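You operate a simulated robot arm through the tools that you are given. There is no shell and no other tool. Be economical: measure what you need, move in short steps, check, and stop when the job is done.

The job below is to be done with a simulated robot arm. You get a single attempt, and the scene is never put back.

## Task
Check the light box's grey cones under DAY light; put the pink-looking one in the long table's red tray.
Fine: leave the other two in the light box; leave the grey knob at DAY, switch the light off and shut the lid. Set down upright: grey cone.

Only the result counts: the job must be done as asked and must still hold three seconds after the hand-in. Knocking over, shifting, dropping, spilling or breaking anything else fails it. A push-on lid holds only when it is set on centred and level and pressed home; a screw cap is set on level and turned clockwise until tight.

## Robot
A 6-joint arm with a three-finger gripper, fixed in place. Base frame: the origin is at the foot of the arm, x ahead of it, y to its left, z up; the work surface is at about z = 0.802. Units: m, degrees, N and s.
Its first joint turns from -166.0 to 166.0 degrees. Payload 4.89 kg.
The TCP is the grasp point between the finger pads, 0.03 m short of the fingertips. In the tool frame z runs along the fingers and y along their closing line. Largest opening 0.164 m; the body of the gripper starts 0.125 m behind the TCP.
Orientation is told as [roll, pitch, yaw] about the base's x, y, z axes, in that order, counted from this pose: with the fingers straight down and closing along the base's y, the tool's x points along the base's -x, its y along +y and its z along -z.

## Interface
- The arm moves only by the tool send_rows. Its argument "series" is a list of rows, each a list of 7 numbers: the opening in per cent of the stroke, from 0 (shut) to 100 (fully open), then the shift along the tool's x, y, z in units of 30 mm (1.0 is 30 mm), then the turn, a rotation vector about the tool's x, y, z in units of 5 degrees (1.0 is 5 degrees). In form: [[jaw, x, y, z, rx, ry, rz], ...]. A call has 1 to 12 rows; each row shifts and turns the commanded pose from where the row before left it, along the tool's axes as they then stand. A call with a number of a shift or a turn outside -1 to 1 is refused whole. A row lasts 0.2 s, in which the tool goes at most 0.05 m and 8.6 degrees; a call with a longer step from one row to the next is refused whole, and so is a gripper value outside its range. A pose out of reach is approached as far as the arm can. The call stops where the force on the tool passes 90 N (or 10 N more than at its start, if that is more) or the arm is blocked; 0.2 s more then pass. The fingers move at their own pace (about 0.108 m/s each) and stop on an object; they squeeze with about 39 N. The grip force told is the motor's: it shows also when the fingers shut on nothing. Time passes only in rows, and 0.2 s behind the last, so rows that do not move let the fingers close. The reply holds the time, the measured pose of the TCP, the force on the tool along the base axes, the opening and the grip force, in the units named above and with some noise, with the torque about the TCP (base axes, N m) and any sound that the robot's microphone picked up, and new pictures: "views" is both (left out), scene, wrist or none.
- Cameras (640 x 400 px; columns grow to the right, rows downward): "scene" is fixed at [0.221, 0.4963, 1.4638]; the picture's right is [-0.36, -0.93, 0.00], its down [-0.55, 0.21, -0.81] and it looks along [0.75, -0.29, -0.59] (base axes); focal length 214 px, centre (320, 200). "wrist" rides on the gripper at [0.076, -0.002, -0.152] in the tool frame; the picture's right is [0.02, 1.00, 0.00], its down [-0.88, 0.02, -0.47] and it looks along [-0.47, 0.01, 0.88] (tool axes); focal length 247 px, centre (320, 200). There is no depth. A picture from a camera that has moved, and an enlarged one, comes with that camera's place and axes in the base frame and with its lens.
- raise_lower(by): slides the trunk up (or, below 0, down) by that many m; the arm rides with it, the base frame stays. It gives what a move gives, with no picture.
- inspect(camera, box): a new picture of the part [left, top, right, bottom] of that camera's present view, enlarged. The clock stands still meanwhile.
- close_job(): hands the job in; it is judged then, once.

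Work in short steps. Places have to be worked out from the pictures, the camera data and where the tool is seen: move nearer, look again, correct. Check each grasp and each placing, and mend what went wrong. You have 120 turns and 200 pictures in all, those below and enlarged ones among them. Open the gripper and draw the arm clear of the work before you hand the job in, unless the task says otherwise; then end with one line.

The tools are called after ">>>" as name(argument=value, ...) on one line, values as JSON. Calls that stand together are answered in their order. send_rows: Moves the arm, as the interface text tells. Its arguments: {"type":"object","properties":{"series":{"type":"array"},"views":{"type":"string","enum":["both","scene","wrist","none"]}},"required":["series"]} The other tools are called the same way: raise_lower (by) slides the trunk up or down; inspect (camera, box) takes an enlarged picture of a part of a camera's view; close_job () hands the job in.

At the start:

```text
time_s: 0.0
eef_pos: [0.4698, 0.3029, 1.3403]
tool_rot: [-0.1, 0.1, 0.0]
contact_force: [0.6, 0.8, 0.5]
wrist_torque: [0.0, -0.01, 0.02]
grip_width: 0.164
gripper_force: 0.1
trunk travel left (down, up): [-0.15, 0.24]
```

scene: 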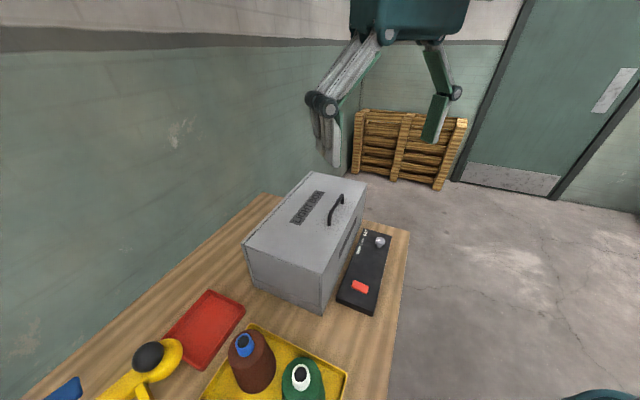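
wrist: 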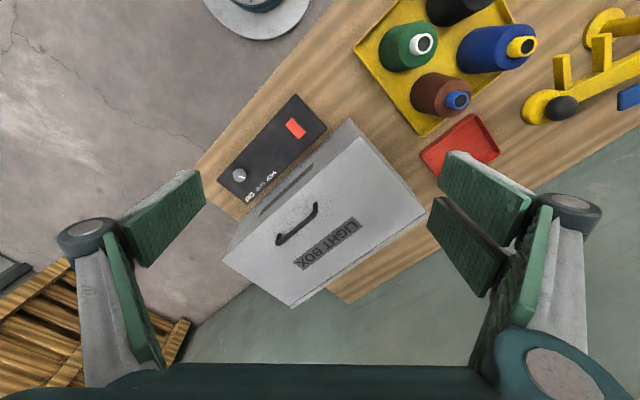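

I start by enlarging the light box and the control panel to see the lid, handle, knob and switch.

>>> inspect(camera="scene", box=[220, 160, 420, 330])

>>> inspect(camera="wrist", box=[200, 80, 440, 310])

```text
2.35 times, centred on (320, 245) of scene
camera zoom: at [0.221, 0.4963, 1.4638], right [-0.36, -0.93, 0.0], down [-0.55, 0.21, -0.81], along [0.75, -0.29, -0.59], focal length 505 px, centre (320, 94)
```

zoom: 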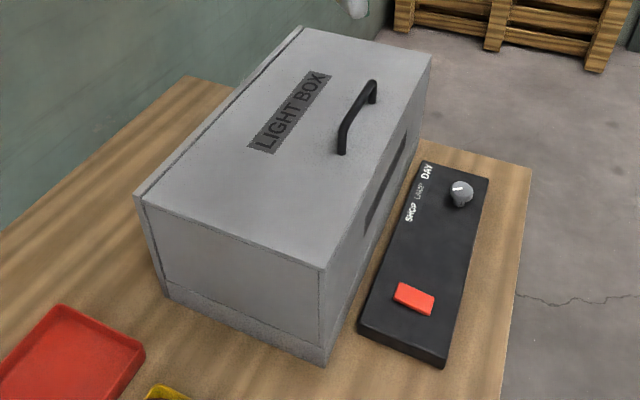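

```text
1.74 times, centred on (320, 195) of wrist
camera zoom: at [0.3943, 0.3016, 1.4942], right [-0.02, 1.0, 0.0], down [0.88, 0.02, 0.47], along [0.47, 0.01, -0.88], focal length 430 px, centre (320, 209)
```

zoom: 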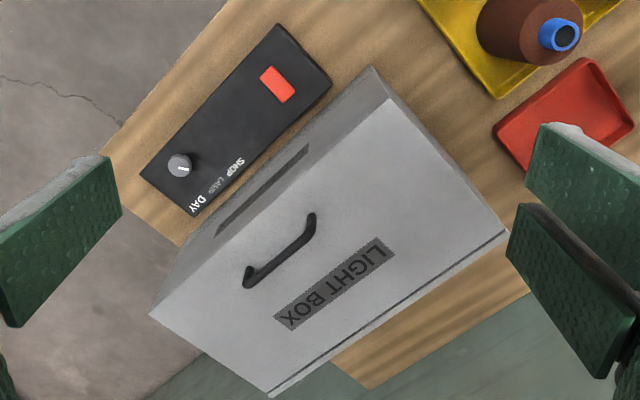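

Box top is at z≈1.018, yaw −45° (front edge from (0.507,0.382) to (0.82,0.068)), hinge on the wall side; the knob is near (0.657,0.085,0.86) and the red switch near (0.533,0.240,0.84). I move above the knob to read where its pointer stands.

>>> send_rows(series=[[50, -0.775, -0.9, 0.9, 0, 0, 0], [50, -0.775, -0.9, 0.9, 0, 0, 0], [50, -0.775, -0.9, 0.9, 0, 0, 0], [50, -0.775, -0.9, 0.9, 0, 0, 0], [50, -0.775, -0.9, 0.9, 0, 0, 0], [50, -0.775, -0.9, 0.9, 0, 0, 0], [50, -0.775, -0.9, 0.9, 0, 0, 0], [50, -0.775, -0.9, 0.9, 0, 0, 0]], views="none")

>>> send_rows(series=[[50, 0, 0, 0, 0, 0, -1], [50, 0, 0, 0, 0, 0, -1], [50, 0, 0, 0, 0, 0, -1], [50, 0, 0, 0, 0, 0, -1], [50, 0, 0, 0, 0, 0, -1], [50, 0, 0, 0, 0, 0, -1], [50, 0, 0, 0, 0, 0, -1], [50, 0, 0, 0, 0, 0, -1], [50, 0, 0, 0, 0, 0, -1]], views="both")

```text
time_s: 1.8
eef_pos: [0.6571, 0.0862, 1.124]
tool_rot: [0.0, 0.0, 0.0]
contact_force: [-1.9, 0.2, 1.1]
wrist_torque: [-0.12, -0.2, 0.01]
grip_width: 0.0821
gripper_force: 0.1
trunk travel left (down, up): [-0.15, 0.24]
```

```text
time_s: 3.8
eef_pos: [0.6569, 0.0862, 1.1269]
tool_rot: [0.1, 0.0, 45.0]
contact_force: [0.3, -0.5, -0.4]
wrist_torque: [0.0, 0.01, 0.0]
grip_width: 0.082
gripper_force: 0.0
trunk travel left (down, up): [-0.15, 0.24]
camera wrist: at [0.6034, 0.0318, 1.2785], right [-0.72, 0.69, 0.0], down [0.61, 0.64, 0.47], along [0.33, 0.34, -0.88], focal length 247 px, centre (320, 200)
```

scene: 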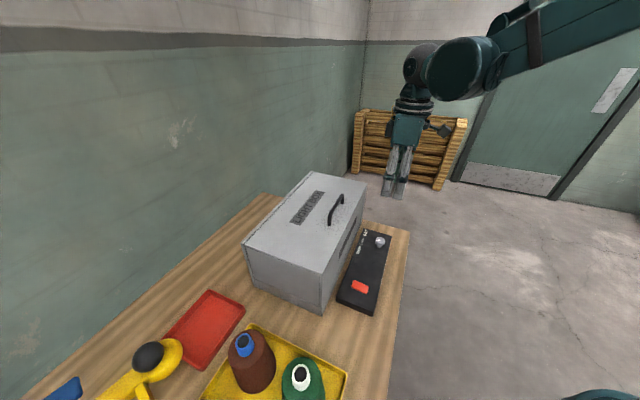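
wrist: 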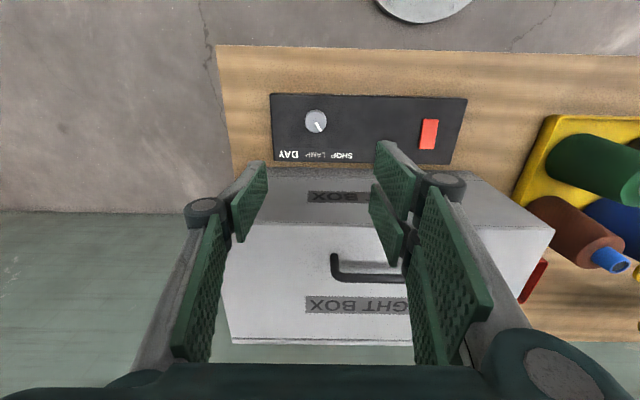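

>>> inspect(camera="wrist", box=[260, 85, 400, 172])

>>> inspect(camera="scene", box=[330, 220, 410, 270])

```text
4.57 times, centred on (330, 128) of wrist
camera zoom: at [0.6034, 0.0318, 1.2785], right [-0.72, 0.69, 0.0], down [0.61, 0.64, 0.47], along [0.33, 0.34, -0.88], focal length 1129 px, centre (274, 527)
```

zoom: 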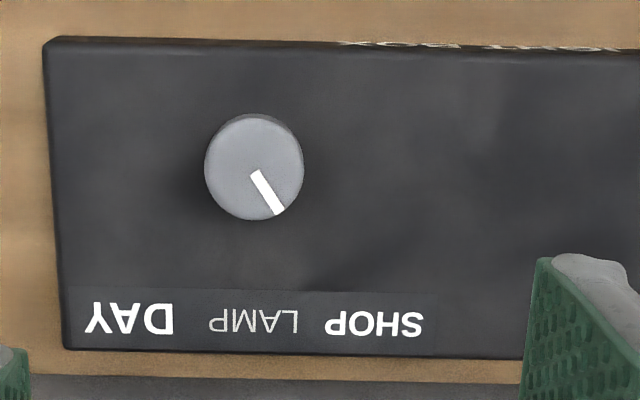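

```text
8.00 times, centred on (370, 245) of scene
camera zoom: at [0.221, 0.4963, 1.4638], right [-0.36, -0.93, 0.0], down [-0.55, 0.21, -0.81], along [0.75, -0.29, -0.59], focal length 1716 px, centre (-80, -160)
```

zoom: 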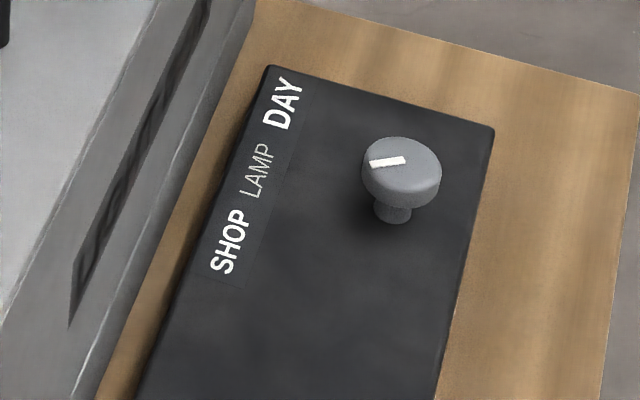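

The knob stands at SHOP (pointer ~32–38° right of LAMP in this picture), so it needs about 70° clockwise to DAY. I descend over it in part first, fingers half open, and check centring.

>>> send_rows(series=[[50, 0, -0.23, 1, 0, 0, 0], [50, 0, 0, 1, 0, 0, 0], [50, 0, 0, 1, 0, 0, 0], [50, 0, 0, 1, 0, 0, 0], [50, 0, 0, 1, 0, 0, 0], [50, 0, 0, 1, 0, 0, 0], [50, 0, 0, 0.7, 0, 0, 0]], views="wrist")

```text
time_s: 5.4
eef_pos: [0.6585, 0.0819, 0.9255]
tool_rot: [0.0, -0.1, 45.1]
contact_force: [-1.4, -0.1, -0.3]
wrist_torque: [0.01, -0.11, 0.01]
grip_width: 0.0819
gripper_force: 0.2
trunk travel left (down, up): [-0.15, 0.24]
camera wrist: at [0.6055, 0.0275, 1.0776], right [-0.72, 0.69, 0.0], down [0.61, 0.64, 0.47], along [0.33, 0.34, -0.88], focal length 247 px, centre (320, 200)
```

wrist: 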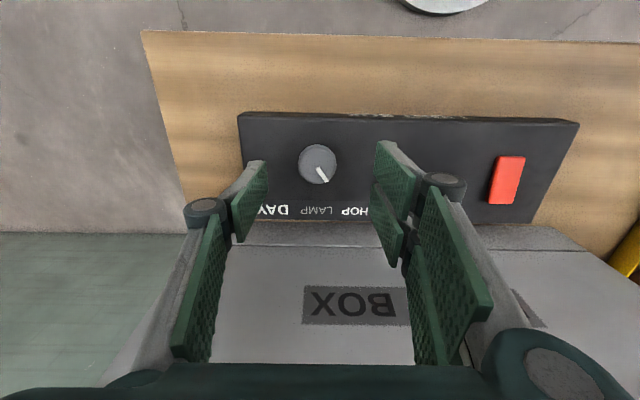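

The knob lies within 3 mm of the finger centre line. I descend the last 5 cm and close on it.

>>> send_rows(series=[[50, 0.1, -0.08, 0.9, 0, 0, 0], [50, 0, 0, 0.75, 0, 0, 0], [15, 0, 0, 0, 0, 0, 0], [15, 0, 0, 0, 0, 0, 0], [15, 0, 0, 0, 0, 0, 0]], views="wrist")

```text
time_s: 6.6
eef_pos: [0.6582, 0.0801, 0.8748]
tool_rot: [0.1, 0.0, 45.0]
contact_force: [-10.3, 1.4, -6.1]
wrist_torque: [0.05, 0.22, 0.03]
grip_width: 0.0349
gripper_force: 45.5
trunk travel left (down, up): [-0.15, 0.24]
camera wrist: at [0.6059, 0.0242, 1.0273], right [-0.72, 0.69, 0.0], down [0.61, 0.64, 0.47], along [0.33, 0.34, -0.88], focal length 247 px, centre (320, 200)
```

wrist: 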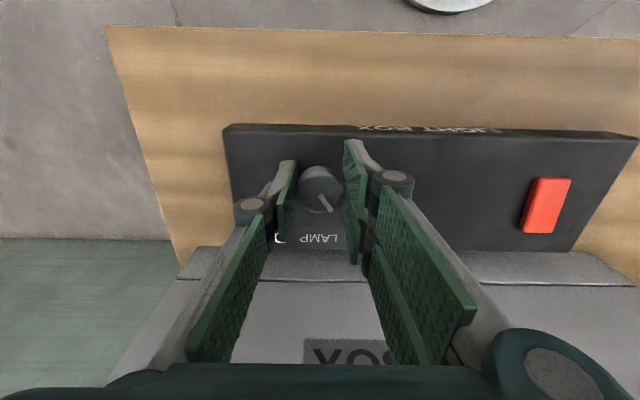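

The knob is gripped (35 mm wide, 45 N). I turn it clockwise by 35° first.

>>> send_rows(series=[[12, 0, 0, 0, 0, 0, 1], [12, 0, 0, 0, 0, 0, 1], [12, 0, 0, 0, 0, 0, 1], [12, 0, 0, 0, 0, 0, 1], [12, 0, 0, 0, 0, 0, 1], [12, 0, 0, 0, 0, 0, 1], [12, 0, 0, 0, 0, 0, 1]], views="wrist")

```text
time_s: 8.2
eef_pos: [0.6627, 0.0803, 0.8753]
tool_rot: [-0.1, 0.0, 9.9]
contact_force: [-2.7, 52.7, 6.5]
wrist_torque: [1.42, -0.67, 0.11]
grip_width: 0.0415
gripper_force: 26.8
trunk travel left (down, up): [-0.15, 0.24]
camera wrist: at [0.5862, 0.0649, 1.0281], right [-0.19, 0.98, 0.0], down [0.86, 0.17, 0.47], along [0.47, 0.09, -0.88], focal length 247 px, centre (320, 200)
```

wrist: 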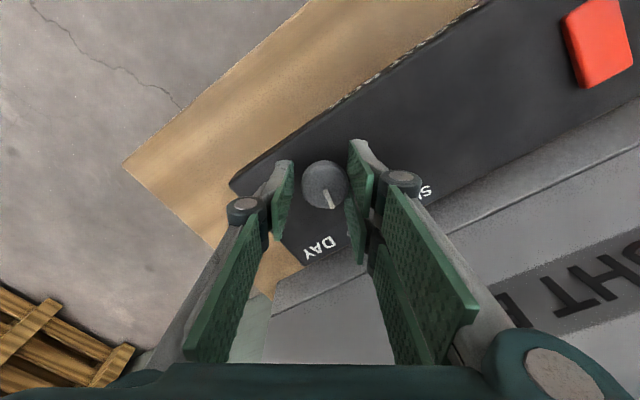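

The knob follows, but the tool is being pushed in +y (52 N, right finger only). I shift 3 mm along tool y to recentre before continuing.

>>> send_rows(series=[[12, 0, 0.12, 0, 0, 0, 0], [12, 0, 0, 0, 0, 0, 0]], views="none")

>>> inspect(camera="wrist", box=[240, 130, 440, 260])

```text
time_s: 8.8
eef_pos: [0.6592, 0.0817, 0.876]
tool_rot: [-0.2, 0.0, 10.0]
contact_force: [-3.8, 39.9, 14.4]
wrist_torque: [1.12, 0.05, 0.15]
grip_width: 0.0358
gripper_force: 19.6
trunk travel left (down, up): [-0.15, 0.24]
```

```text
3.08 times, centred on (340, 195) of wrist
camera zoom: at [0.584, 0.0679, 1.0277], right [-0.19, 0.98, 0.0], down [0.86, 0.17, 0.47], along [0.46, 0.09, -0.88], focal length 760 px, centre (258, 215)
```

zoom: 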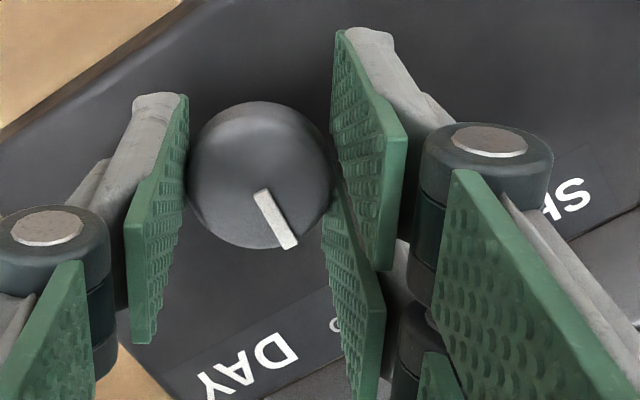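

Both fingers now touch, still with sideways push; I shift another 3 mm and go on turning.

>>> send_rows(series=[[12, 0, 0.1, -0.03, 0, 0, 0], [12, 0, 0, 0, 0, 0, 0], [12, 0, 0, 0, 0, 0, 0]], views="none")

```text
time_s: 9.6
eef_pos: [0.6596, 0.0825, 0.8758]
tool_rot: [-0.1, 0.0, 9.9]
contact_force: [-0.7, -11.8, -13.3]
wrist_torque: [-0.49, -0.31, -0.06]
grip_width: 0.0349
gripper_force: 44.7
trunk travel left (down, up): [-0.15, 0.24]
```

Now well centred with a firm grip. I turn another 35°.

>>> send_rows(series=[[12, 0, 0, 0, 0, 0, 1], [12, 0, 0, 0, 0, 0, 1], [12, 0, 0, 0, 0, 0, 1], [12, 0, 0, 0, 0, 0, 1], [12, 0, 0, 0, 0, 0, 1], [12, 0, 0, 0, 0, 0, 1], [12, 0, 0, 0, 0, 0, 1]], views="wrist")

>>> inspect(camera="wrist", box=[240, 130, 440, 260])

```text
time_s: 11.2
eef_pos: [0.661, 0.0841, 0.8768]
tool_rot: [-0.1, 0.0, -25.0]
contact_force: [-1.5, -16.4, -12.2]
wrist_torque: [-0.17, 0.25, 0.35]
grip_width: 0.0346
gripper_force: 45.1
trunk travel left (down, up): [-0.15, 0.24]
camera wrist: at [0.5911, 0.1155, 1.0289], right [0.4, 0.91, 0.0], down [0.81, -0.36, 0.47], along [0.43, -0.19, -0.88], focal length 247 px, centre (320, 200)
```

wrist: 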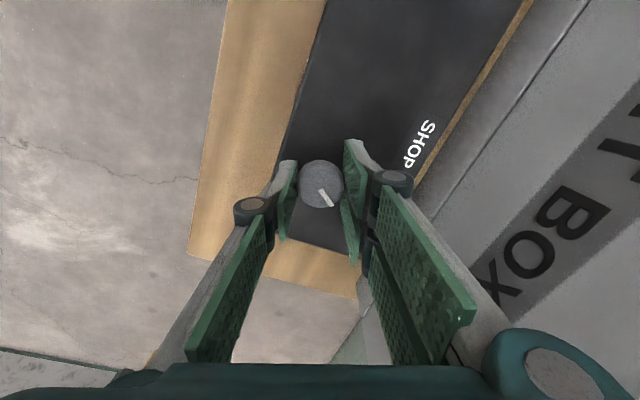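

```text
3.08 times, centred on (340, 195) of wrist
camera zoom: at [0.5911, 0.1155, 1.0289], right [0.4, 0.91, 0.0], down [0.81, -0.36, 0.47], along [0.43, -0.19, -0.88], focal length 760 px, centre (258, 215)
```

zoom: 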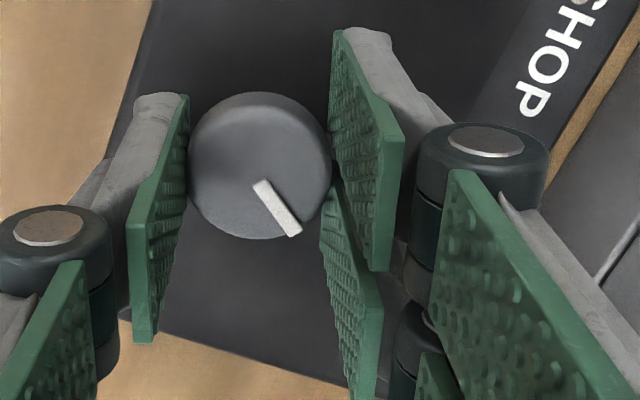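

The pointer now seems at about DAY. I release the knob, rise, and check it from above.

>>> send_rows(series=[[40, 0, 0, 0, 0, 0, 0], [40, 0, 0, 0, 0, 0, 0], [40, 0, 0, -1, 0, 0, 0], [40, 0, 0, -1, 0, 0, 0], [40, 0, 0, -1, 0, 0, 0], [40, 0, 0, -1, 0, 0, 0], [40, 0, 0, -1, 0, 0, 0], [40, 0, 0, -1, 0, 0, 0]], views="none")

>>> inspect(camera="wrist", box=[250, 60, 430, 180])

>>> inspect(camera="scene", box=[330, 220, 410, 270])

```text
time_s: 13.0
eef_pos: [0.6616, 0.0871, 1.0559]
tool_rot: [0.1, 0.0, -25.0]
contact_force: [0.6, 0.0, -0.7]
wrist_torque: [0.02, 0.14, 0.0]
grip_width: 0.0655
gripper_force: 0.0
trunk travel left (down, up): [-0.15, 0.24]
```

```text
3.33 times, centred on (340, 120) of wrist
camera zoom: at [0.591, 0.1182, 1.2087], right [0.4, 0.92, 0.0], down [0.81, -0.36, 0.47], along [0.43, -0.19, -0.88], focal length 823 px, centre (253, 467)
```

zoom: 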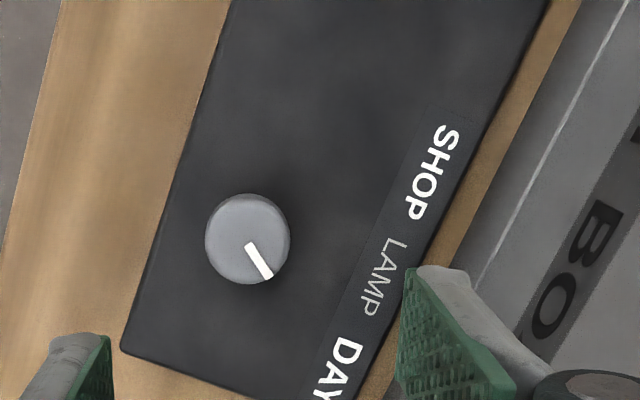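

```text
8.00 times, centred on (370, 245) of scene
camera zoom: at [0.221, 0.4963, 1.4638], right [-0.36, -0.93, 0.0], down [-0.55, 0.21, -0.81], along [0.75, -0.29, -0.59], focal length 1716 px, centre (-80, -160)
```

zoom: 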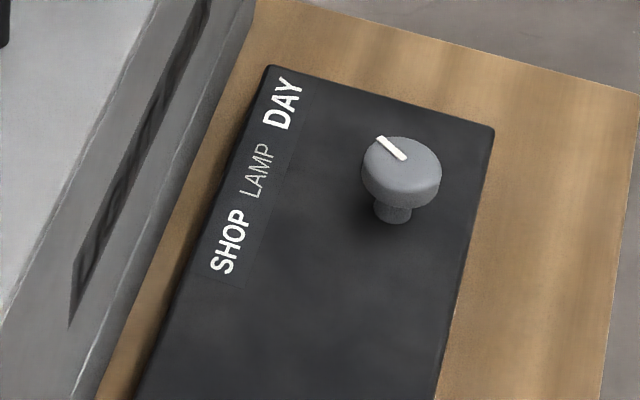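

The pointer aims straight at DAY. Next the red switch: I turn the tool back to yaw 45° (body clear of the box) and go above the switch with the fingers closed.

>>> send_rows(series=[[0, 0, 0, 0, 0, 0, -1], [0, 0, 0, 0, 0, 0, -1], [0, 0, 0, 0, 0, 0, -1], [0, 0, 0, 0, 0, 0, -1], [0, 0, 0, 0, 0, 0, -1], [0, 0, 0, 0, 0, 0, -1], [0, 0, 0, 0, 0, 0, -1], [0, 0, 0, 0, 0, 0, -1], [0, 0, 0, 0, 0, 0, -1], [0, 0, 0, 0, 0, 0, -1], [0, 0, 0, 0, 0, 0, -1], [0, 0, 0, 0, 0, 0, -1]], views="none")

>>> send_rows(series=[[0, 0, 0, 0, 0, 0, -1], [0, 0, 0, 0, 0, 0, -1], [0, -0.08, 0.95, 0, 0, 0, 0], [0, -0.08, 0.95, 0, 0, 0, 0], [0, -0.08, 0.95, 0, 0, 0, 0], [0, -0.08, 0.95, 0, 0, 0, 0], [0, -0.08, 0.95, 0, 0, 0, 0], [0, -0.08, 0.95, 0, 0, 0, 0], [0, -0.08, 0.95, 0, 0, 0, 0]], views="wrist")

>>> inspect(camera="scene", box=[320, 260, 400, 310])

```text
time_s: 15.6
eef_pos: [0.6616, 0.0852, 1.0564]
tool_rot: [0.0, 0.0, 35.2]
contact_force: [0.4, -1.0, 0.2]
wrist_torque: [0.03, 0.01, 0.0]
grip_width: 0.0
gripper_force: 38.8
trunk travel left (down, up): [-0.15, 0.24]
```

```text
time_s: 17.6
eef_pos: [0.5317, 0.2383, 1.0566]
tool_rot: [0.0, 0.0, 44.9]
contact_force: [0.3, -1.0, -0.2]
wrist_torque: [0.05, 0.05, -0.01]
grip_width: 0.0
gripper_force: 38.8
trunk travel left (down, up): [-0.15, 0.24]
camera wrist: at [0.4776, 0.1832, 1.2088], right [-0.72, 0.69, 0.0], down [0.61, 0.64, 0.47], along [0.33, 0.34, -0.88], focal length 247 px, centre (320, 200)
```

wrist: 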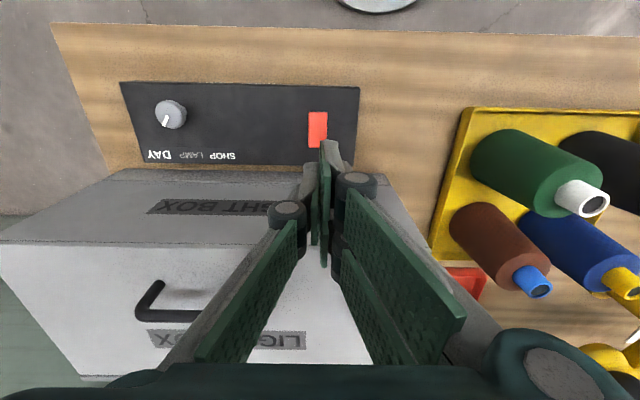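

```text
8.00 times, centred on (360, 285) of scene
camera zoom: at [0.221, 0.4963, 1.4638], right [-0.36, -0.93, 0.0], down [-0.55, 0.21, -0.81], along [0.75, -0.29, -0.59], focal length 1716 px, centre (0, -480)
```

zoom: 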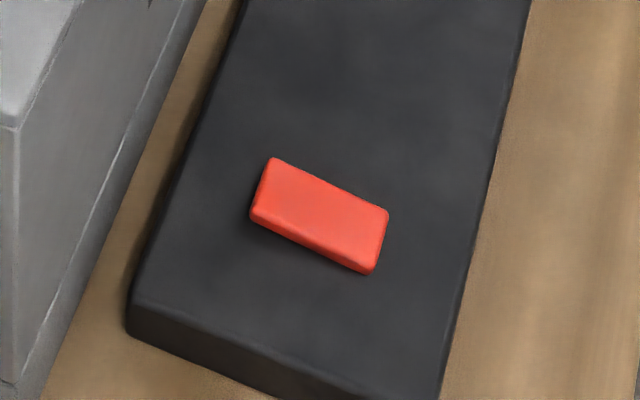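

>>> inspect(camera="wrist", box=[290, 95, 350, 160])

```text
6.15 times, centred on (320, 128) of wrist
camera zoom: at [0.4776, 0.1832, 1.2088], right [-0.72, 0.69, 0.0], down [0.61, 0.64, 0.47], along [0.33, 0.34, -0.88], focal length 1520 px, centre (320, 646)
```

zoom: 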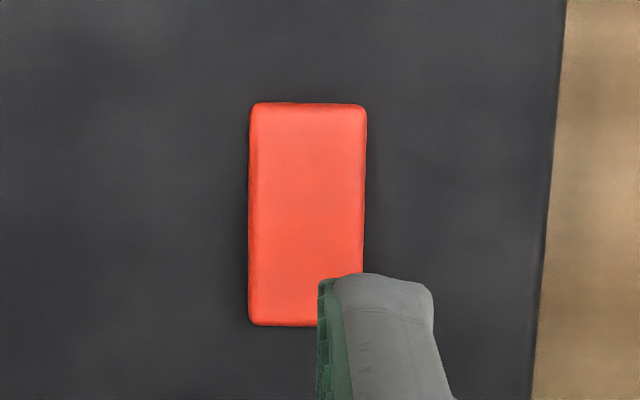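

The rocker is ~5 cm long across the panel, centre ≈(0.536,0.239), and its operator end seems a bit raised. I go down close over that end and press gently in small steps.

>>> send_rows(series=[[0, 0.42, -0.1, 0.9, 0, 0, 0], [0, 0, 0, 1, 0, 0, 0], [0, 0, 0, 1, 0, 0, 0], [0, 0, 0, 1, 0, 0, 0], [0, 0, 0, 1, 0, 0, 0], [0, 0, 0, 0.8, 0, 0, 0], [0, 0, 0, 0, 0, 0, 0]], views="wrist")

>>> inspect(camera="scene", box=[320, 250, 400, 300])

```text
time_s: 19.2
eef_pos: [0.5244, 0.2256, 0.886]
tool_rot: [0.0, 0.0, 44.9]
contact_force: [-0.4, 0.1, -0.4]
wrist_torque: [-0.02, 0.04, 0.0]
grip_width: 0.0
gripper_force: 39.1
trunk travel left (down, up): [-0.15, 0.24]
camera wrist: at [0.4704, 0.1713, 1.038], right [-0.72, 0.69, 0.0], down [0.61, 0.64, 0.47], along [0.33, 0.34, -0.88], focal length 247 px, centre (320, 200)
```

wrist: 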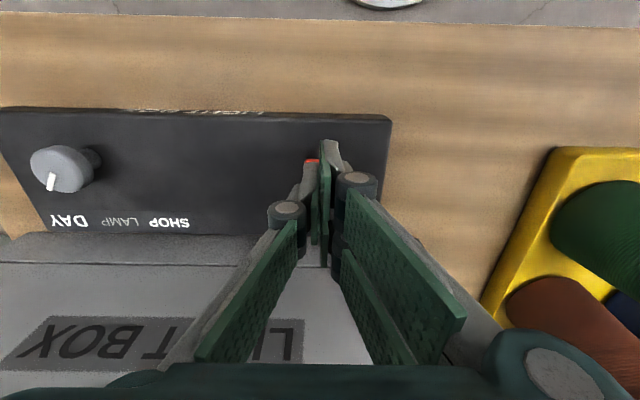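

```text
8.00 times, centred on (360, 275) of scene
camera zoom: at [0.221, 0.4963, 1.4638], right [-0.36, -0.93, 0.0], down [-0.55, 0.21, -0.81], along [0.75, -0.29, -0.59], focal length 1716 px, centre (0, -400)
```

zoom: 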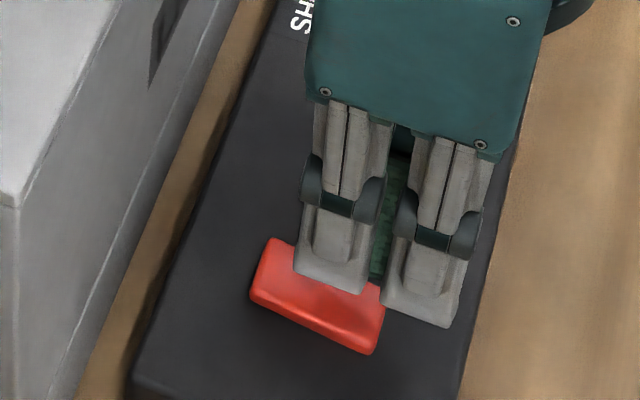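

The picture shows each finger is a pair of prongs about ±16 mm along tool x; one prong is over the rocker's middle. I shift 14 mm toward the operator side so that prong bears on the raised end, and press down in small steps.

>>> send_rows(series=[[0, 0.45, 0.07, 0, 0, 0, 0], [0, 0, 0, 0.3, 0, 0, 0], [0, 0, 0, 0.2, 0, 0, 0], [0, 0, 0, 0.2, 0, 0, 0], [0, 0, 0, 0, 0, 0, 0]], views="scene")

>>> inspect(camera="scene", box=[320, 250, 400, 300])

```text
time_s: 20.4
eef_pos: [0.5118, 0.2189, 0.8656]
tool_rot: [0.0, 0.0, 44.9]
contact_force: [8.8, 0.5, 52.4]
wrist_torque: [1.24, -1.21, -0.19]
grip_width: 0.0
gripper_force: 38.9
trunk travel left (down, up): [-0.15, 0.24]
```

scene: 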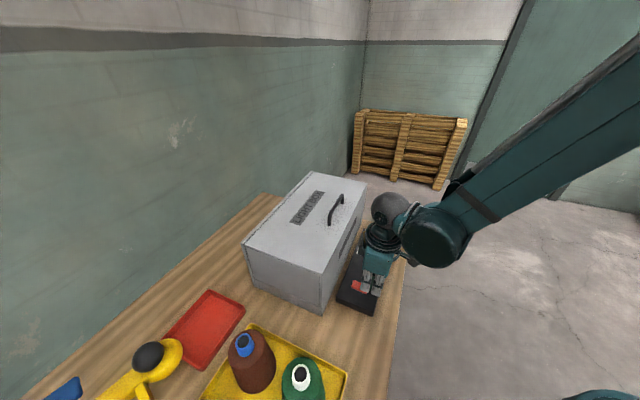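

```text
8.00 times, centred on (360, 275) of scene
camera zoom: at [0.221, 0.4963, 1.4638], right [-0.36, -0.93, 0.0], down [-0.55, 0.21, -0.81], along [0.75, -0.29, -0.59], focal length 1716 px, centre (0, -400)
```

zoom: 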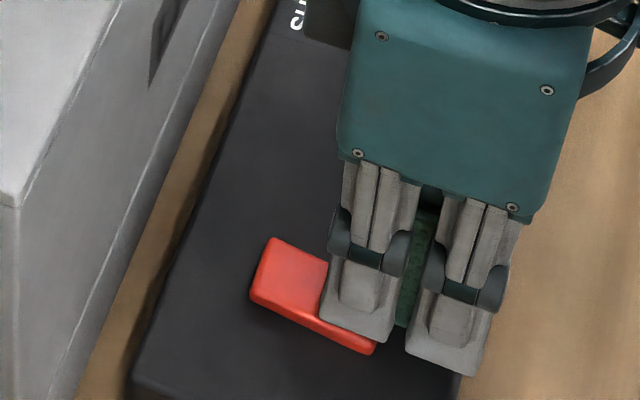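

52 N and the rocker didn't move: that end is already down. I go up, tilt the tool 20° so a single prong is lowest and the body leans away from the box, and hover over the box-side end.

>>> send_rows(series=[[0, 0, 0, -1, 0, 0, 0], [0, -0.5, 0, -1, 0, 0, 0], [0, -0.8, -0.12, 0, 0, -1, 0], [0, -0.77, 0, 0, 0, -1, 0], [0, 0, 0, 0, 0, -1, 0], [0, 0, 0, 0, 0, -1, 0], [0, 0.31, 0, 0.84, 0, 0, 0], [0, 0, 0, 0, 0, 0, 0]], views="scene")

>>> inspect(camera="scene", box=[320, 250, 400, 300])

```text
time_s: 22.2
eef_pos: [0.5579, 0.2588, 0.9014]
tool_rot: [0.0, -20.0, 45.0]
contact_force: [-0.5, -0.4, 0.3]
wrist_torque: [0.02, -0.04, -0.02]
grip_width: 0.0
gripper_force: 39.1
trunk travel left (down, up): [-0.15, 0.24]
```

scene: 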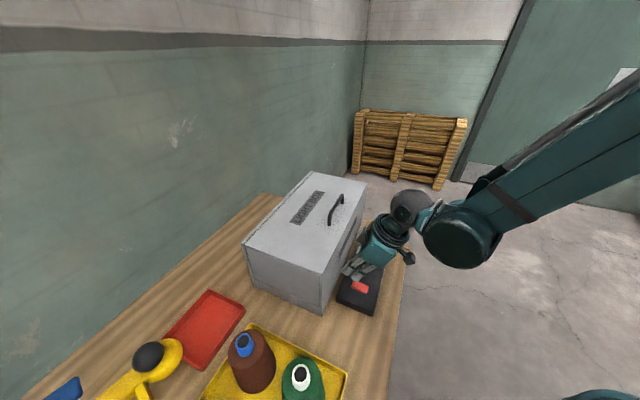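

```text
8.00 times, centred on (360, 275) of scene
camera zoom: at [0.221, 0.4963, 1.4638], right [-0.36, -0.93, 0.0], down [-0.55, 0.21, -0.81], along [0.75, -0.29, -0.59], focal length 1716 px, centre (0, -400)
```

zoom: 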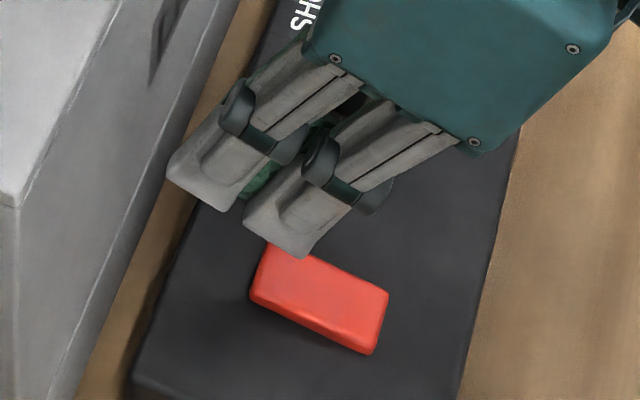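

Torque from the last press placed contact at the rocker's middle, meaning it rises toward the box, so the box-side end is the one to press. I lower onto it in small steps.

>>> send_rows(series=[[0, 0.068, 0, 0.188, 0, 0, 0], [0, 0.068, 0, 0.188, 0, 0, 0], [0, 0.068, 0, 0.188, 0, 0, 0], [0, 0.068, 0, 0.188, 0, 0, 0], [0, 0.034, 0, 0.094, 0, 0, 0], [0, 0, 0, 0, 0, 0, 0]], views="scene")

>>> inspect(camera="scene", box=[320, 250, 400, 300])

```text
time_s: 23.6
eef_pos: [0.5596, 0.2606, 0.8734]
tool_rot: [-0.1, -20.1, 45.0]
contact_force: [8.7, 1.4, 55.1]
wrist_torque: [-0.54, 0.58, 0.07]
grip_width: 0.0004
gripper_force: 38.6
trunk travel left (down, up): [-0.15, 0.24]
```

scene: 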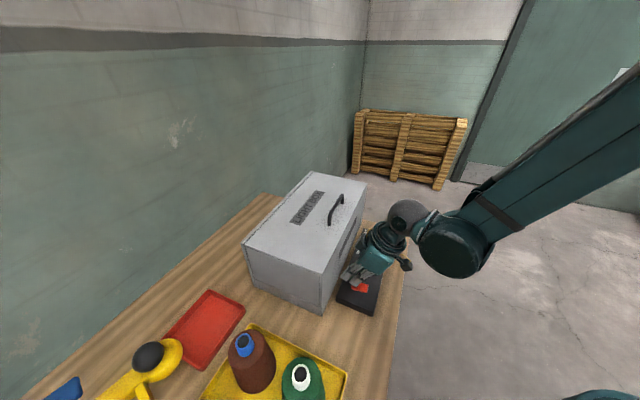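

```text
8.00 times, centred on (360, 275) of scene
camera zoom: at [0.221, 0.4963, 1.4638], right [-0.36, -0.93, 0.0], down [-0.55, 0.21, -0.81], along [0.75, -0.29, -0.59], focal length 1716 px, centre (0, -400)
```

zoom: 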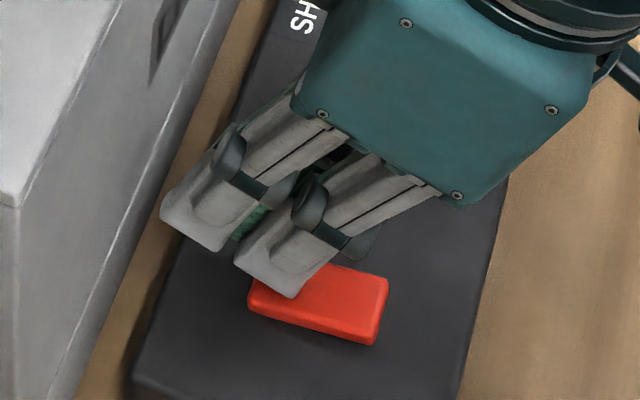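

The rocker has tipped. I back off and look whether it stayed and whether light shows in the box's slot.

>>> send_rows(series=[[0, -0.2, 0, -0.9, 0, 0, 0], [0, -0.3, 0, -0.9, 0, 0, 0], [0, 0.3, 0, -1, 0, 1, 0], [0, 0.3, 0, -1, 0, 1, 0], [0, 0.3, 0, -1, 0, 1, 0], [0, 0.3, 0, -1, 0, 1, 0], [0, 0, 0, -1, 0, 0, 0]], views="both")

>>> inspect(camera="scene", box=[310, 200, 410, 310])

```text
time_s: 25.2
eef_pos: [0.5138, 0.2139, 1.0669]
tool_rot: [0.0, 0.1, 45.1]
contact_force: [-0.3, 0.0, 0.4]
wrist_torque: [-0.08, 0.16, 0.02]
grip_width: 0.0003
gripper_force: 39.0
trunk travel left (down, up): [-0.15, 0.24]
camera wrist: at [0.4609, 0.1592, 1.2184], right [-0.72, 0.69, 0.0], down [0.61, 0.64, 0.47], along [0.33, 0.34, -0.88], focal length 247 px, centre (320, 200)
```

scene: 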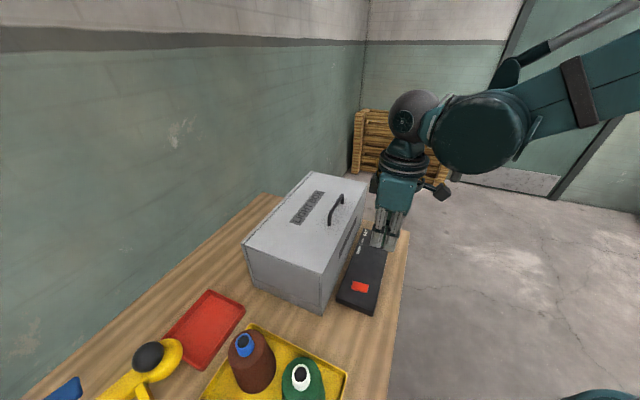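
wrist: 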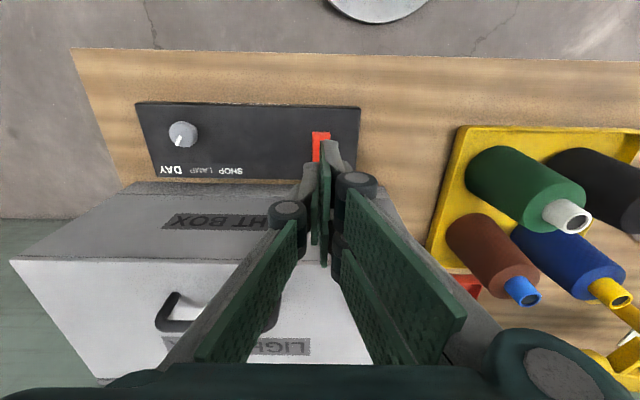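

```text
3.64 times, centred on (360, 255) of scene
camera zoom: at [0.221, 0.4963, 1.4638], right [-0.36, -0.93, 0.0], down [-0.55, 0.21, -0.81], along [0.75, -0.29, -0.59], focal length 780 px, centre (174, 0)
```

zoom: 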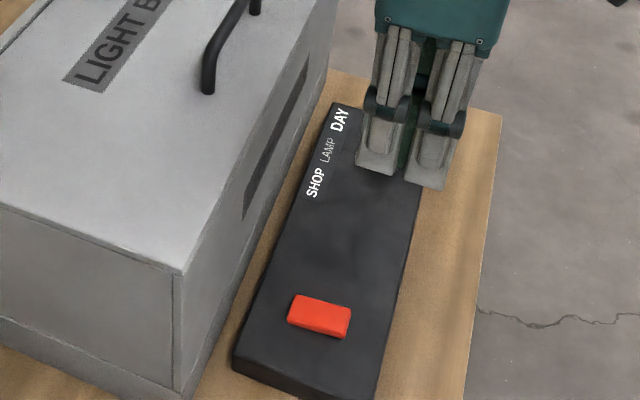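

The switch stays tipped (the "slot" is just a label). Now the lid: I rise, turn to yaw −45° so the fingers close across the handle, and go above it at about (0.70,0.255).

>>> send_rows(series=[[0, 0, 0, -1, 0, 0, 1], [0, 0, 0, -1, 0, 0, 1], [0, 0, 0, -1, 0, 0, 1], [30, 0, 0, -1, 0, 0, 1], [30, 0, 0, 0, 0, 0, 1], [30, 0, 0, 0, 0, 0, 1], [30, 0, 0, 0, 0, 0, 1], [30, 0, 0, 0, 0, 0, 1], [30, 0, 0, 0, 0, 0, 1], [30, 0, 0, 0, 0, 0, 1], [30, 0, 0, 0, 0, 0, 1], [30, 0, 0, 0, 0, 0, 1]], views="none")

>>> send_rows(series=[[30, 0, 0, 0, 0, 0, 1], [30, 0, 0, 0, 0, 0, 1], [30, 0, 0, 0, 0, 0, 1], [30, 0, 0, 0, 0, 0, 1], [30, 0, 0, 0, 0, 0, 1], [30, 0, 0, 0, 0, 0, 1], [30, -0.68, 1, 0, 0, 0, 0], [30, -0.68, 1, 0, 0, 0, 0], [30, -0.68, 1, 0, 0, 0, 0], [30, -0.68, 1, 0, 0, 0, 0], [30, -0.68, 1, 0, 0, 0, 0], [30, 0, 0.35, 0, 0, 0, 0]], views="both")

```text
time_s: 27.8
eef_pos: [0.5114, 0.215, 1.1874]
tool_rot: [0.0, 0.0, -15.2]
contact_force: [0.2, 1.0, 0.5]
wrist_torque: [0.01, -0.01, -0.02]
grip_width: 0.0493
gripper_force: 0.2
trunk travel left (down, up): [-0.15, 0.24]
```

```text
time_s: 30.4
eef_pos: [0.6986, 0.254, 1.1879]
tool_rot: [0.0, 0.0, -45.0]
contact_force: [0.9, 0.0, 0.1]
wrist_torque: [0.0, 0.06, 0.03]
grip_width: 0.0492
gripper_force: 0.1
trunk travel left (down, up): [-0.15, 0.24]
camera wrist: at [0.6436, 0.307, 1.3402], right [0.69, 0.72, 0.0], down [0.64, -0.61, 0.47], along [0.34, -0.33, -0.88], focal length 247 px, centre (320, 200)
```

scene: 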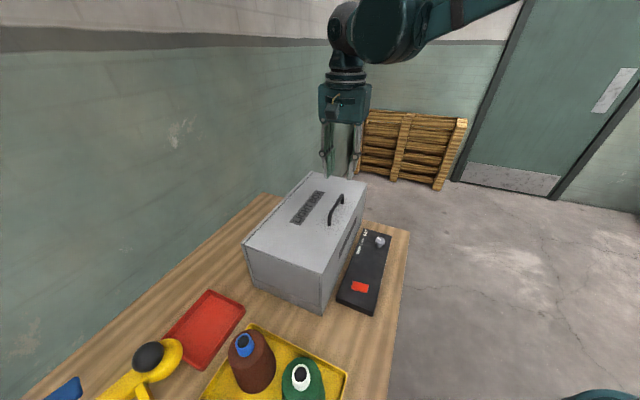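
wrist: 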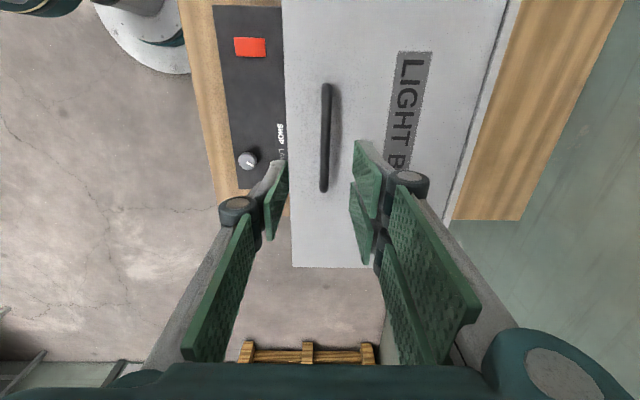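

The handle bar is nearly centred (offset ≈4 mm in e2). I descend to TCP z≈1.058 (tips 1 cm above the lid) and close on the bar.

>>> send_rows(series=[[30, 0.15, 0.13, 1, 0, 0, 0], [30, 0, 0, 1, 0, 0, 0], [30, 0, 0, 1, 0, 0, 0], [30, 0, 0, 1, 0, 0, 0], [30, 0, 0, 0.33, 0, 0, 0], [0, 0, 0, 0, 0, 0, 0], [0, 0, 0, 0, 0, 0, 0], [0, 0, 0, 0, 0, 0, 0]], views="both")

```text
time_s: 32.2
eef_pos: [0.6992, 0.2622, 1.0573]
tool_rot: [0.0, 0.0, -45.0]
contact_force: [26.7, 24.3, -3.5]
wrist_torque: [0.02, -0.32, 0.03]
grip_width: 0.0103
gripper_force: 45.1
trunk travel left (down, up): [-0.15, 0.24]
camera wrist: at [0.6441, 0.3152, 1.2097], right [0.69, 0.72, 0.0], down [0.64, -0.61, 0.47], along [0.34, -0.33, -0.88], focal length 247 px, centre (320, 200)
```

scene: 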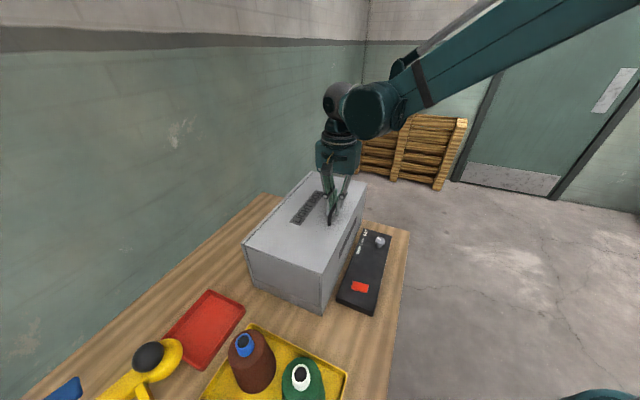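
wrist: 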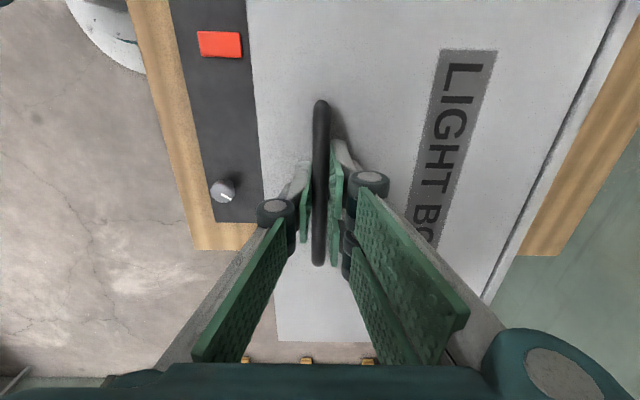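

Bar gripped (10 mm). I start lifting along the hinge arc, tool kept vertical so the bar turns in the pads, first 15°.

>>> send_rows(series=[[0, 0, 0.1, 0, 0, 0, 0], [0, 0, 0.13, -0.51, 0, 0, 0], [0, 0, 0.17, -0.5, 0, 0, 0], [0, 0, 0.22, -0.48, 0, 0, 0]], views="scene")

```text
time_s: 33.2
eef_pos: [0.709, 0.2712, 1.1031]
tool_rot: [0.0, 0.0, -45.0]
contact_force: [-22.4, -24.2, 4.7]
wrist_torque: [-0.25, 0.35, -0.21]
grip_width: 0.0109
gripper_force: 44.6
trunk travel left (down, up): [-0.15, 0.24]
```

scene: 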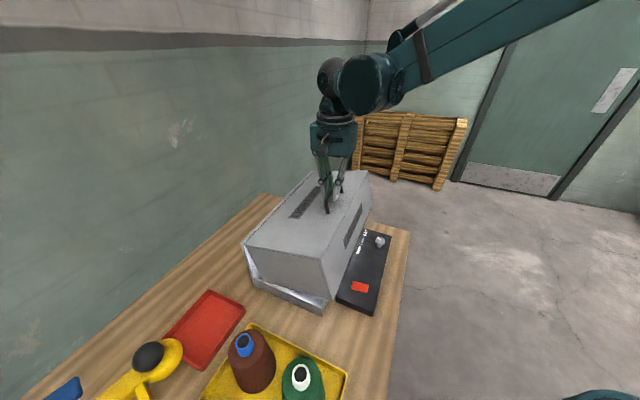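

Interesting: the lid is a deep hood; the whole upper part lifts. I look closer to see where it hinges.

>>> inspect(camera="scene", box=[220, 160, 400, 320])

>>> inspect(camera="wrist", box=[0, 0, 640, 400])

```text
2.50 times, centred on (310, 240) of scene
camera zoom: at [0.221, 0.4963, 1.4638], right [-0.36, -0.93, 0.0], down [-0.55, 0.21, -0.81], along [0.75, -0.29, -0.59], focal length 536 px, centre (345, 100)
```

zoom: 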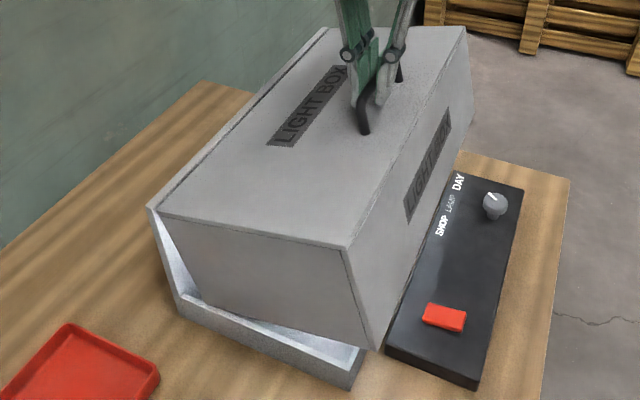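

```text
1.00 times, centred on (320, 200) of wrist (not enlarged: the box is as wide or as high as the picture)
camera zoom: at [0.654, 0.3252, 1.2553], right [0.69, 0.72, 0.0], down [0.64, -0.61, 0.47], along [0.34, -0.33, -0.88], focal length 247 px, centre (320, 200)
```

zoom: 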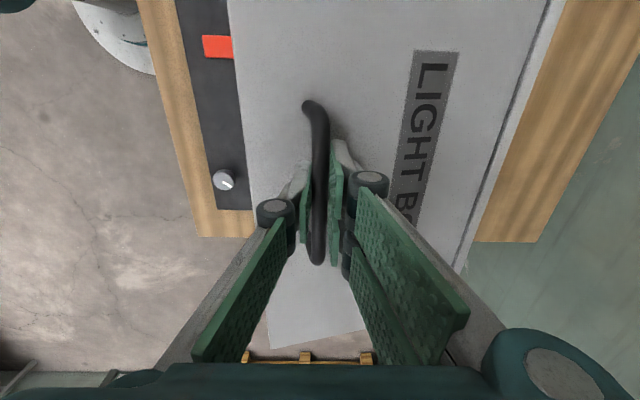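

The hood (top, front and sides) hinges on the back wall's top edge, as assumed. I continue the arc with the corrected hinge height, to ~35°.

>>> send_rows(series=[[0, 0, 0.13, -0.47, 0, 0, 0], [0, 0, 0.27, -0.45, 0, 0, 0], [0, 0, 0.31, -0.42, 0, 0, 0], [0, 0, 0.35, -0.39, 0, 0, 0]], views="scene")

```text
time_s: 34.2
eef_pos: [0.7334, 0.295, 1.156]
tool_rot: [0.2, 0.0, -45.0]
contact_force: [-21.1, -15.8, 14.5]
wrist_torque: [-0.21, 0.18, -0.71]
grip_width: 0.0106
gripper_force: 45.4
trunk travel left (down, up): [-0.15, 0.24]
```

scene: 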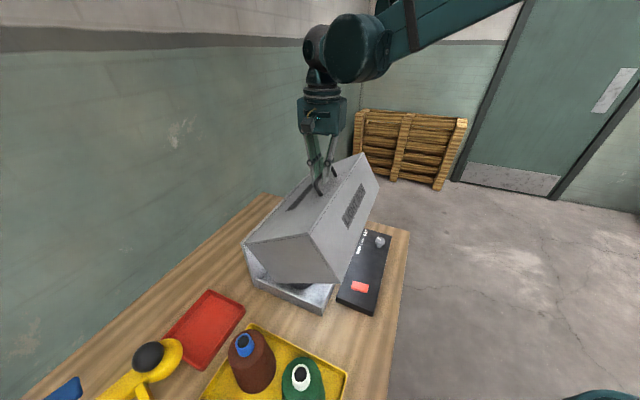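

Force is modest and the arc fits. I go on to ~60°.

>>> send_rows(series=[[0, 0, 0.37, -0.35, 0, 0, 0], [0, 0, 0.4, -0.33, 0, 0, 0], [0, 0, 0.44, -0.29, 0, 0, 0], [0, 0, 0.46, -0.25, 0, 0, 0], [0, 0, 0.48, -0.21, 0, 0, 0]], views="scene")

```text
time_s: 35.4
eef_pos: [0.7788, 0.3407, 1.1987]
tool_rot: [0.2, 0.1, -44.9]
contact_force: [-12.4, -14.8, 35.3]
wrist_torque: [0.17, 0.27, -1.03]
grip_width: 0.0107
gripper_force: 44.6
trunk travel left (down, up): [-0.15, 0.24]
```

scene: 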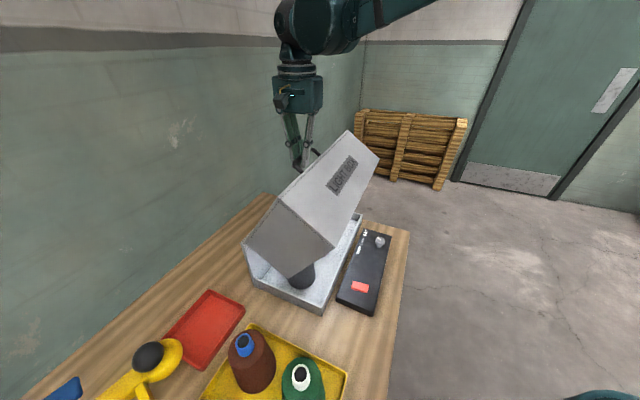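

Tool is pushed slightly outward, so the radius is a few mm larger; I add that and continue to ~80°.

>>> send_rows(series=[[0, 0, 0.46, -0.25, 0, 0, 0], [0, 0, 0.5, -0.18, 0, 0, 0], [0, 0, 0.53, -0.12, 0, 0, 0], [0, 0, 0.54, -0.06, 0, 0, 0]], views="scene")

```text
time_s: 36.4
eef_pos: [0.8227, 0.3856, 1.2159]
tool_rot: [0.1, 0.0, -45.1]
contact_force: [0.2, -3.8, 10.2]
wrist_torque: [-0.27, -0.25, -1.2]
grip_width: 0.0106
gripper_force: 44.6
trunk travel left (down, up): [-0.15, 0.24]
```

scene: 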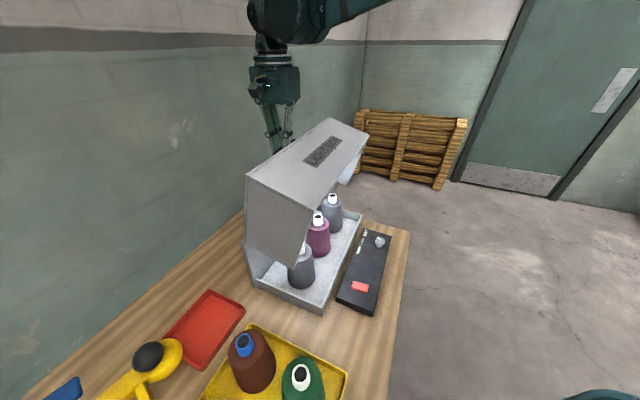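

The light works: the middle cone looks pink. I continue past vertical so the hood stays open.

>>> send_rows(series=[[0, 0, 0.54, 0.0, 0, 0, 0], [0, 0, 0.54, 0.04, 0, 0, 0], [0, 0, 0.53, 0.1, 0, 0, 0], [0, 0, 0.52, 0.15, 0, 0, 0]], views="scene")

>>> inspect(camera="scene", box=[220, 100, 400, 320])

```text
time_s: 37.4
eef_pos: [0.8674, 0.4305, 1.2087]
tool_rot: [0.1, -0.1, -45.0]
contact_force: [11.5, 1.1, 31.7]
wrist_torque: [0.28, 0.18, -1.28]
grip_width: 0.0105
gripper_force: 45.0
trunk travel left (down, up): [-0.15, 0.24]
```

scene: 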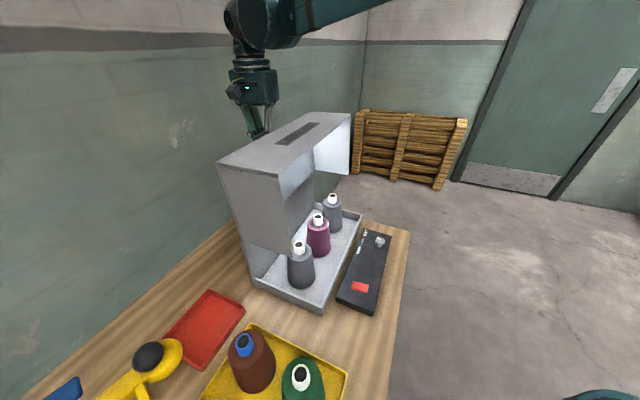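

```text
1.82 times, centred on (310, 210) of scene
camera zoom: at [0.221, 0.4963, 1.4638], right [-0.36, -0.93, 0.0], down [-0.55, 0.21, -0.81], along [0.75, -0.29, -0.59], focal length 390 px, centre (338, 182)
```

zoom: 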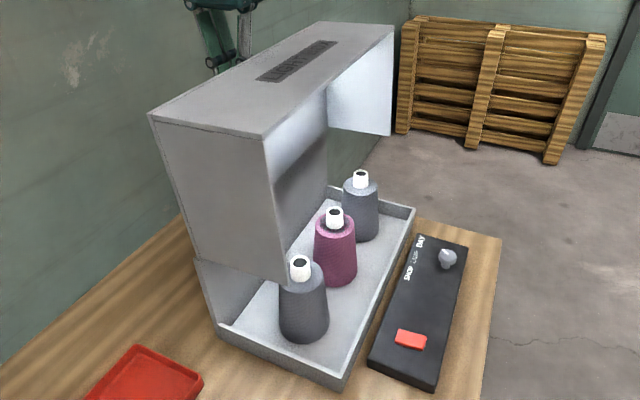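

The middle cone is clearly the pink one. I tip the hood a little further (~110°) for stability.

>>> send_rows(series=[[0, 0, 0.5, 0.12, 0, 0, 0], [0, 0, 0.49, 0.2, 0, 0, 0], [0, 0, 0.46, 0.25, 0, 0, 0]], views="scene")

```text
time_s: 38.0
eef_pos: [0.8761, 0.4382, 1.205]
tool_rot: [-0.8, 0.1, -45.2]
contact_force: [-45.8, -35.6, 25.4]
wrist_torque: [-0.06, -0.1, -0.9]
grip_width: 0.0104
gripper_force: 45.2
trunk travel left (down, up): [-0.15, 0.24]
stopped in row 2: the force on the tool passed its limit at 103 N (the readings are from after the stop); the commanded pose is now the measured one
```

scene: 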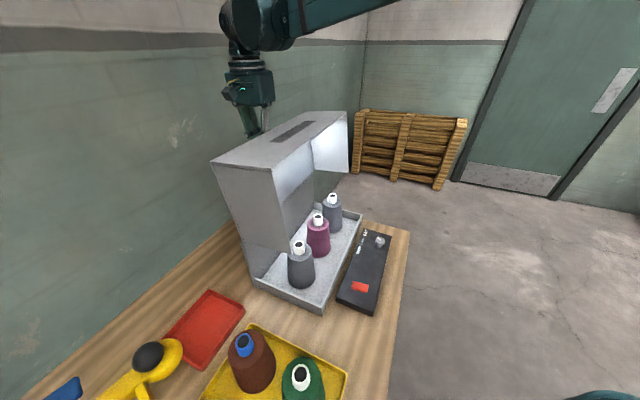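

The hood reached its stop (~100°). I open the fingers slightly and watch that it stays, then rise off the bar.

>>> send_rows(series=[[15, 0, 0, 0, 0, 0, 0], [15, 0, 0, 0, 0, 0, 0], [15, 0, 0, -0.5, 0, 0, 0], [15, 0, 0, -1, 0, 0, 0], [15, 0, 0, -1, 0, 0, 0]], views="scene")

```text
time_s: 39.2
eef_pos: [0.8817, 0.4439, 1.2738]
tool_rot: [-0.6, 0.1, -45.1]
contact_force: [0.7, 0.0, -1.2]
wrist_torque: [-0.05, 0.06, 0.02]
grip_width: 0.0247
gripper_force: 0.1
trunk travel left (down, up): [-0.15, 0.24]
```

scene: 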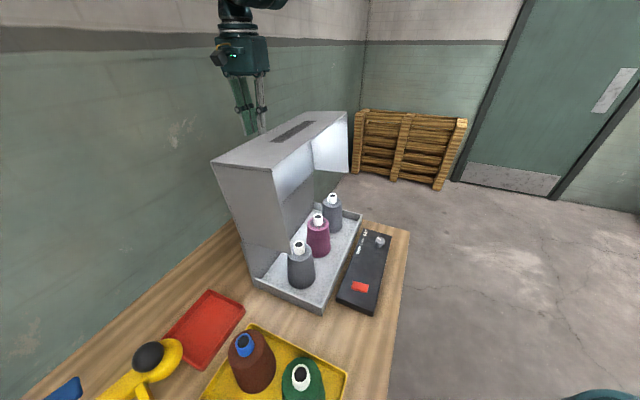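

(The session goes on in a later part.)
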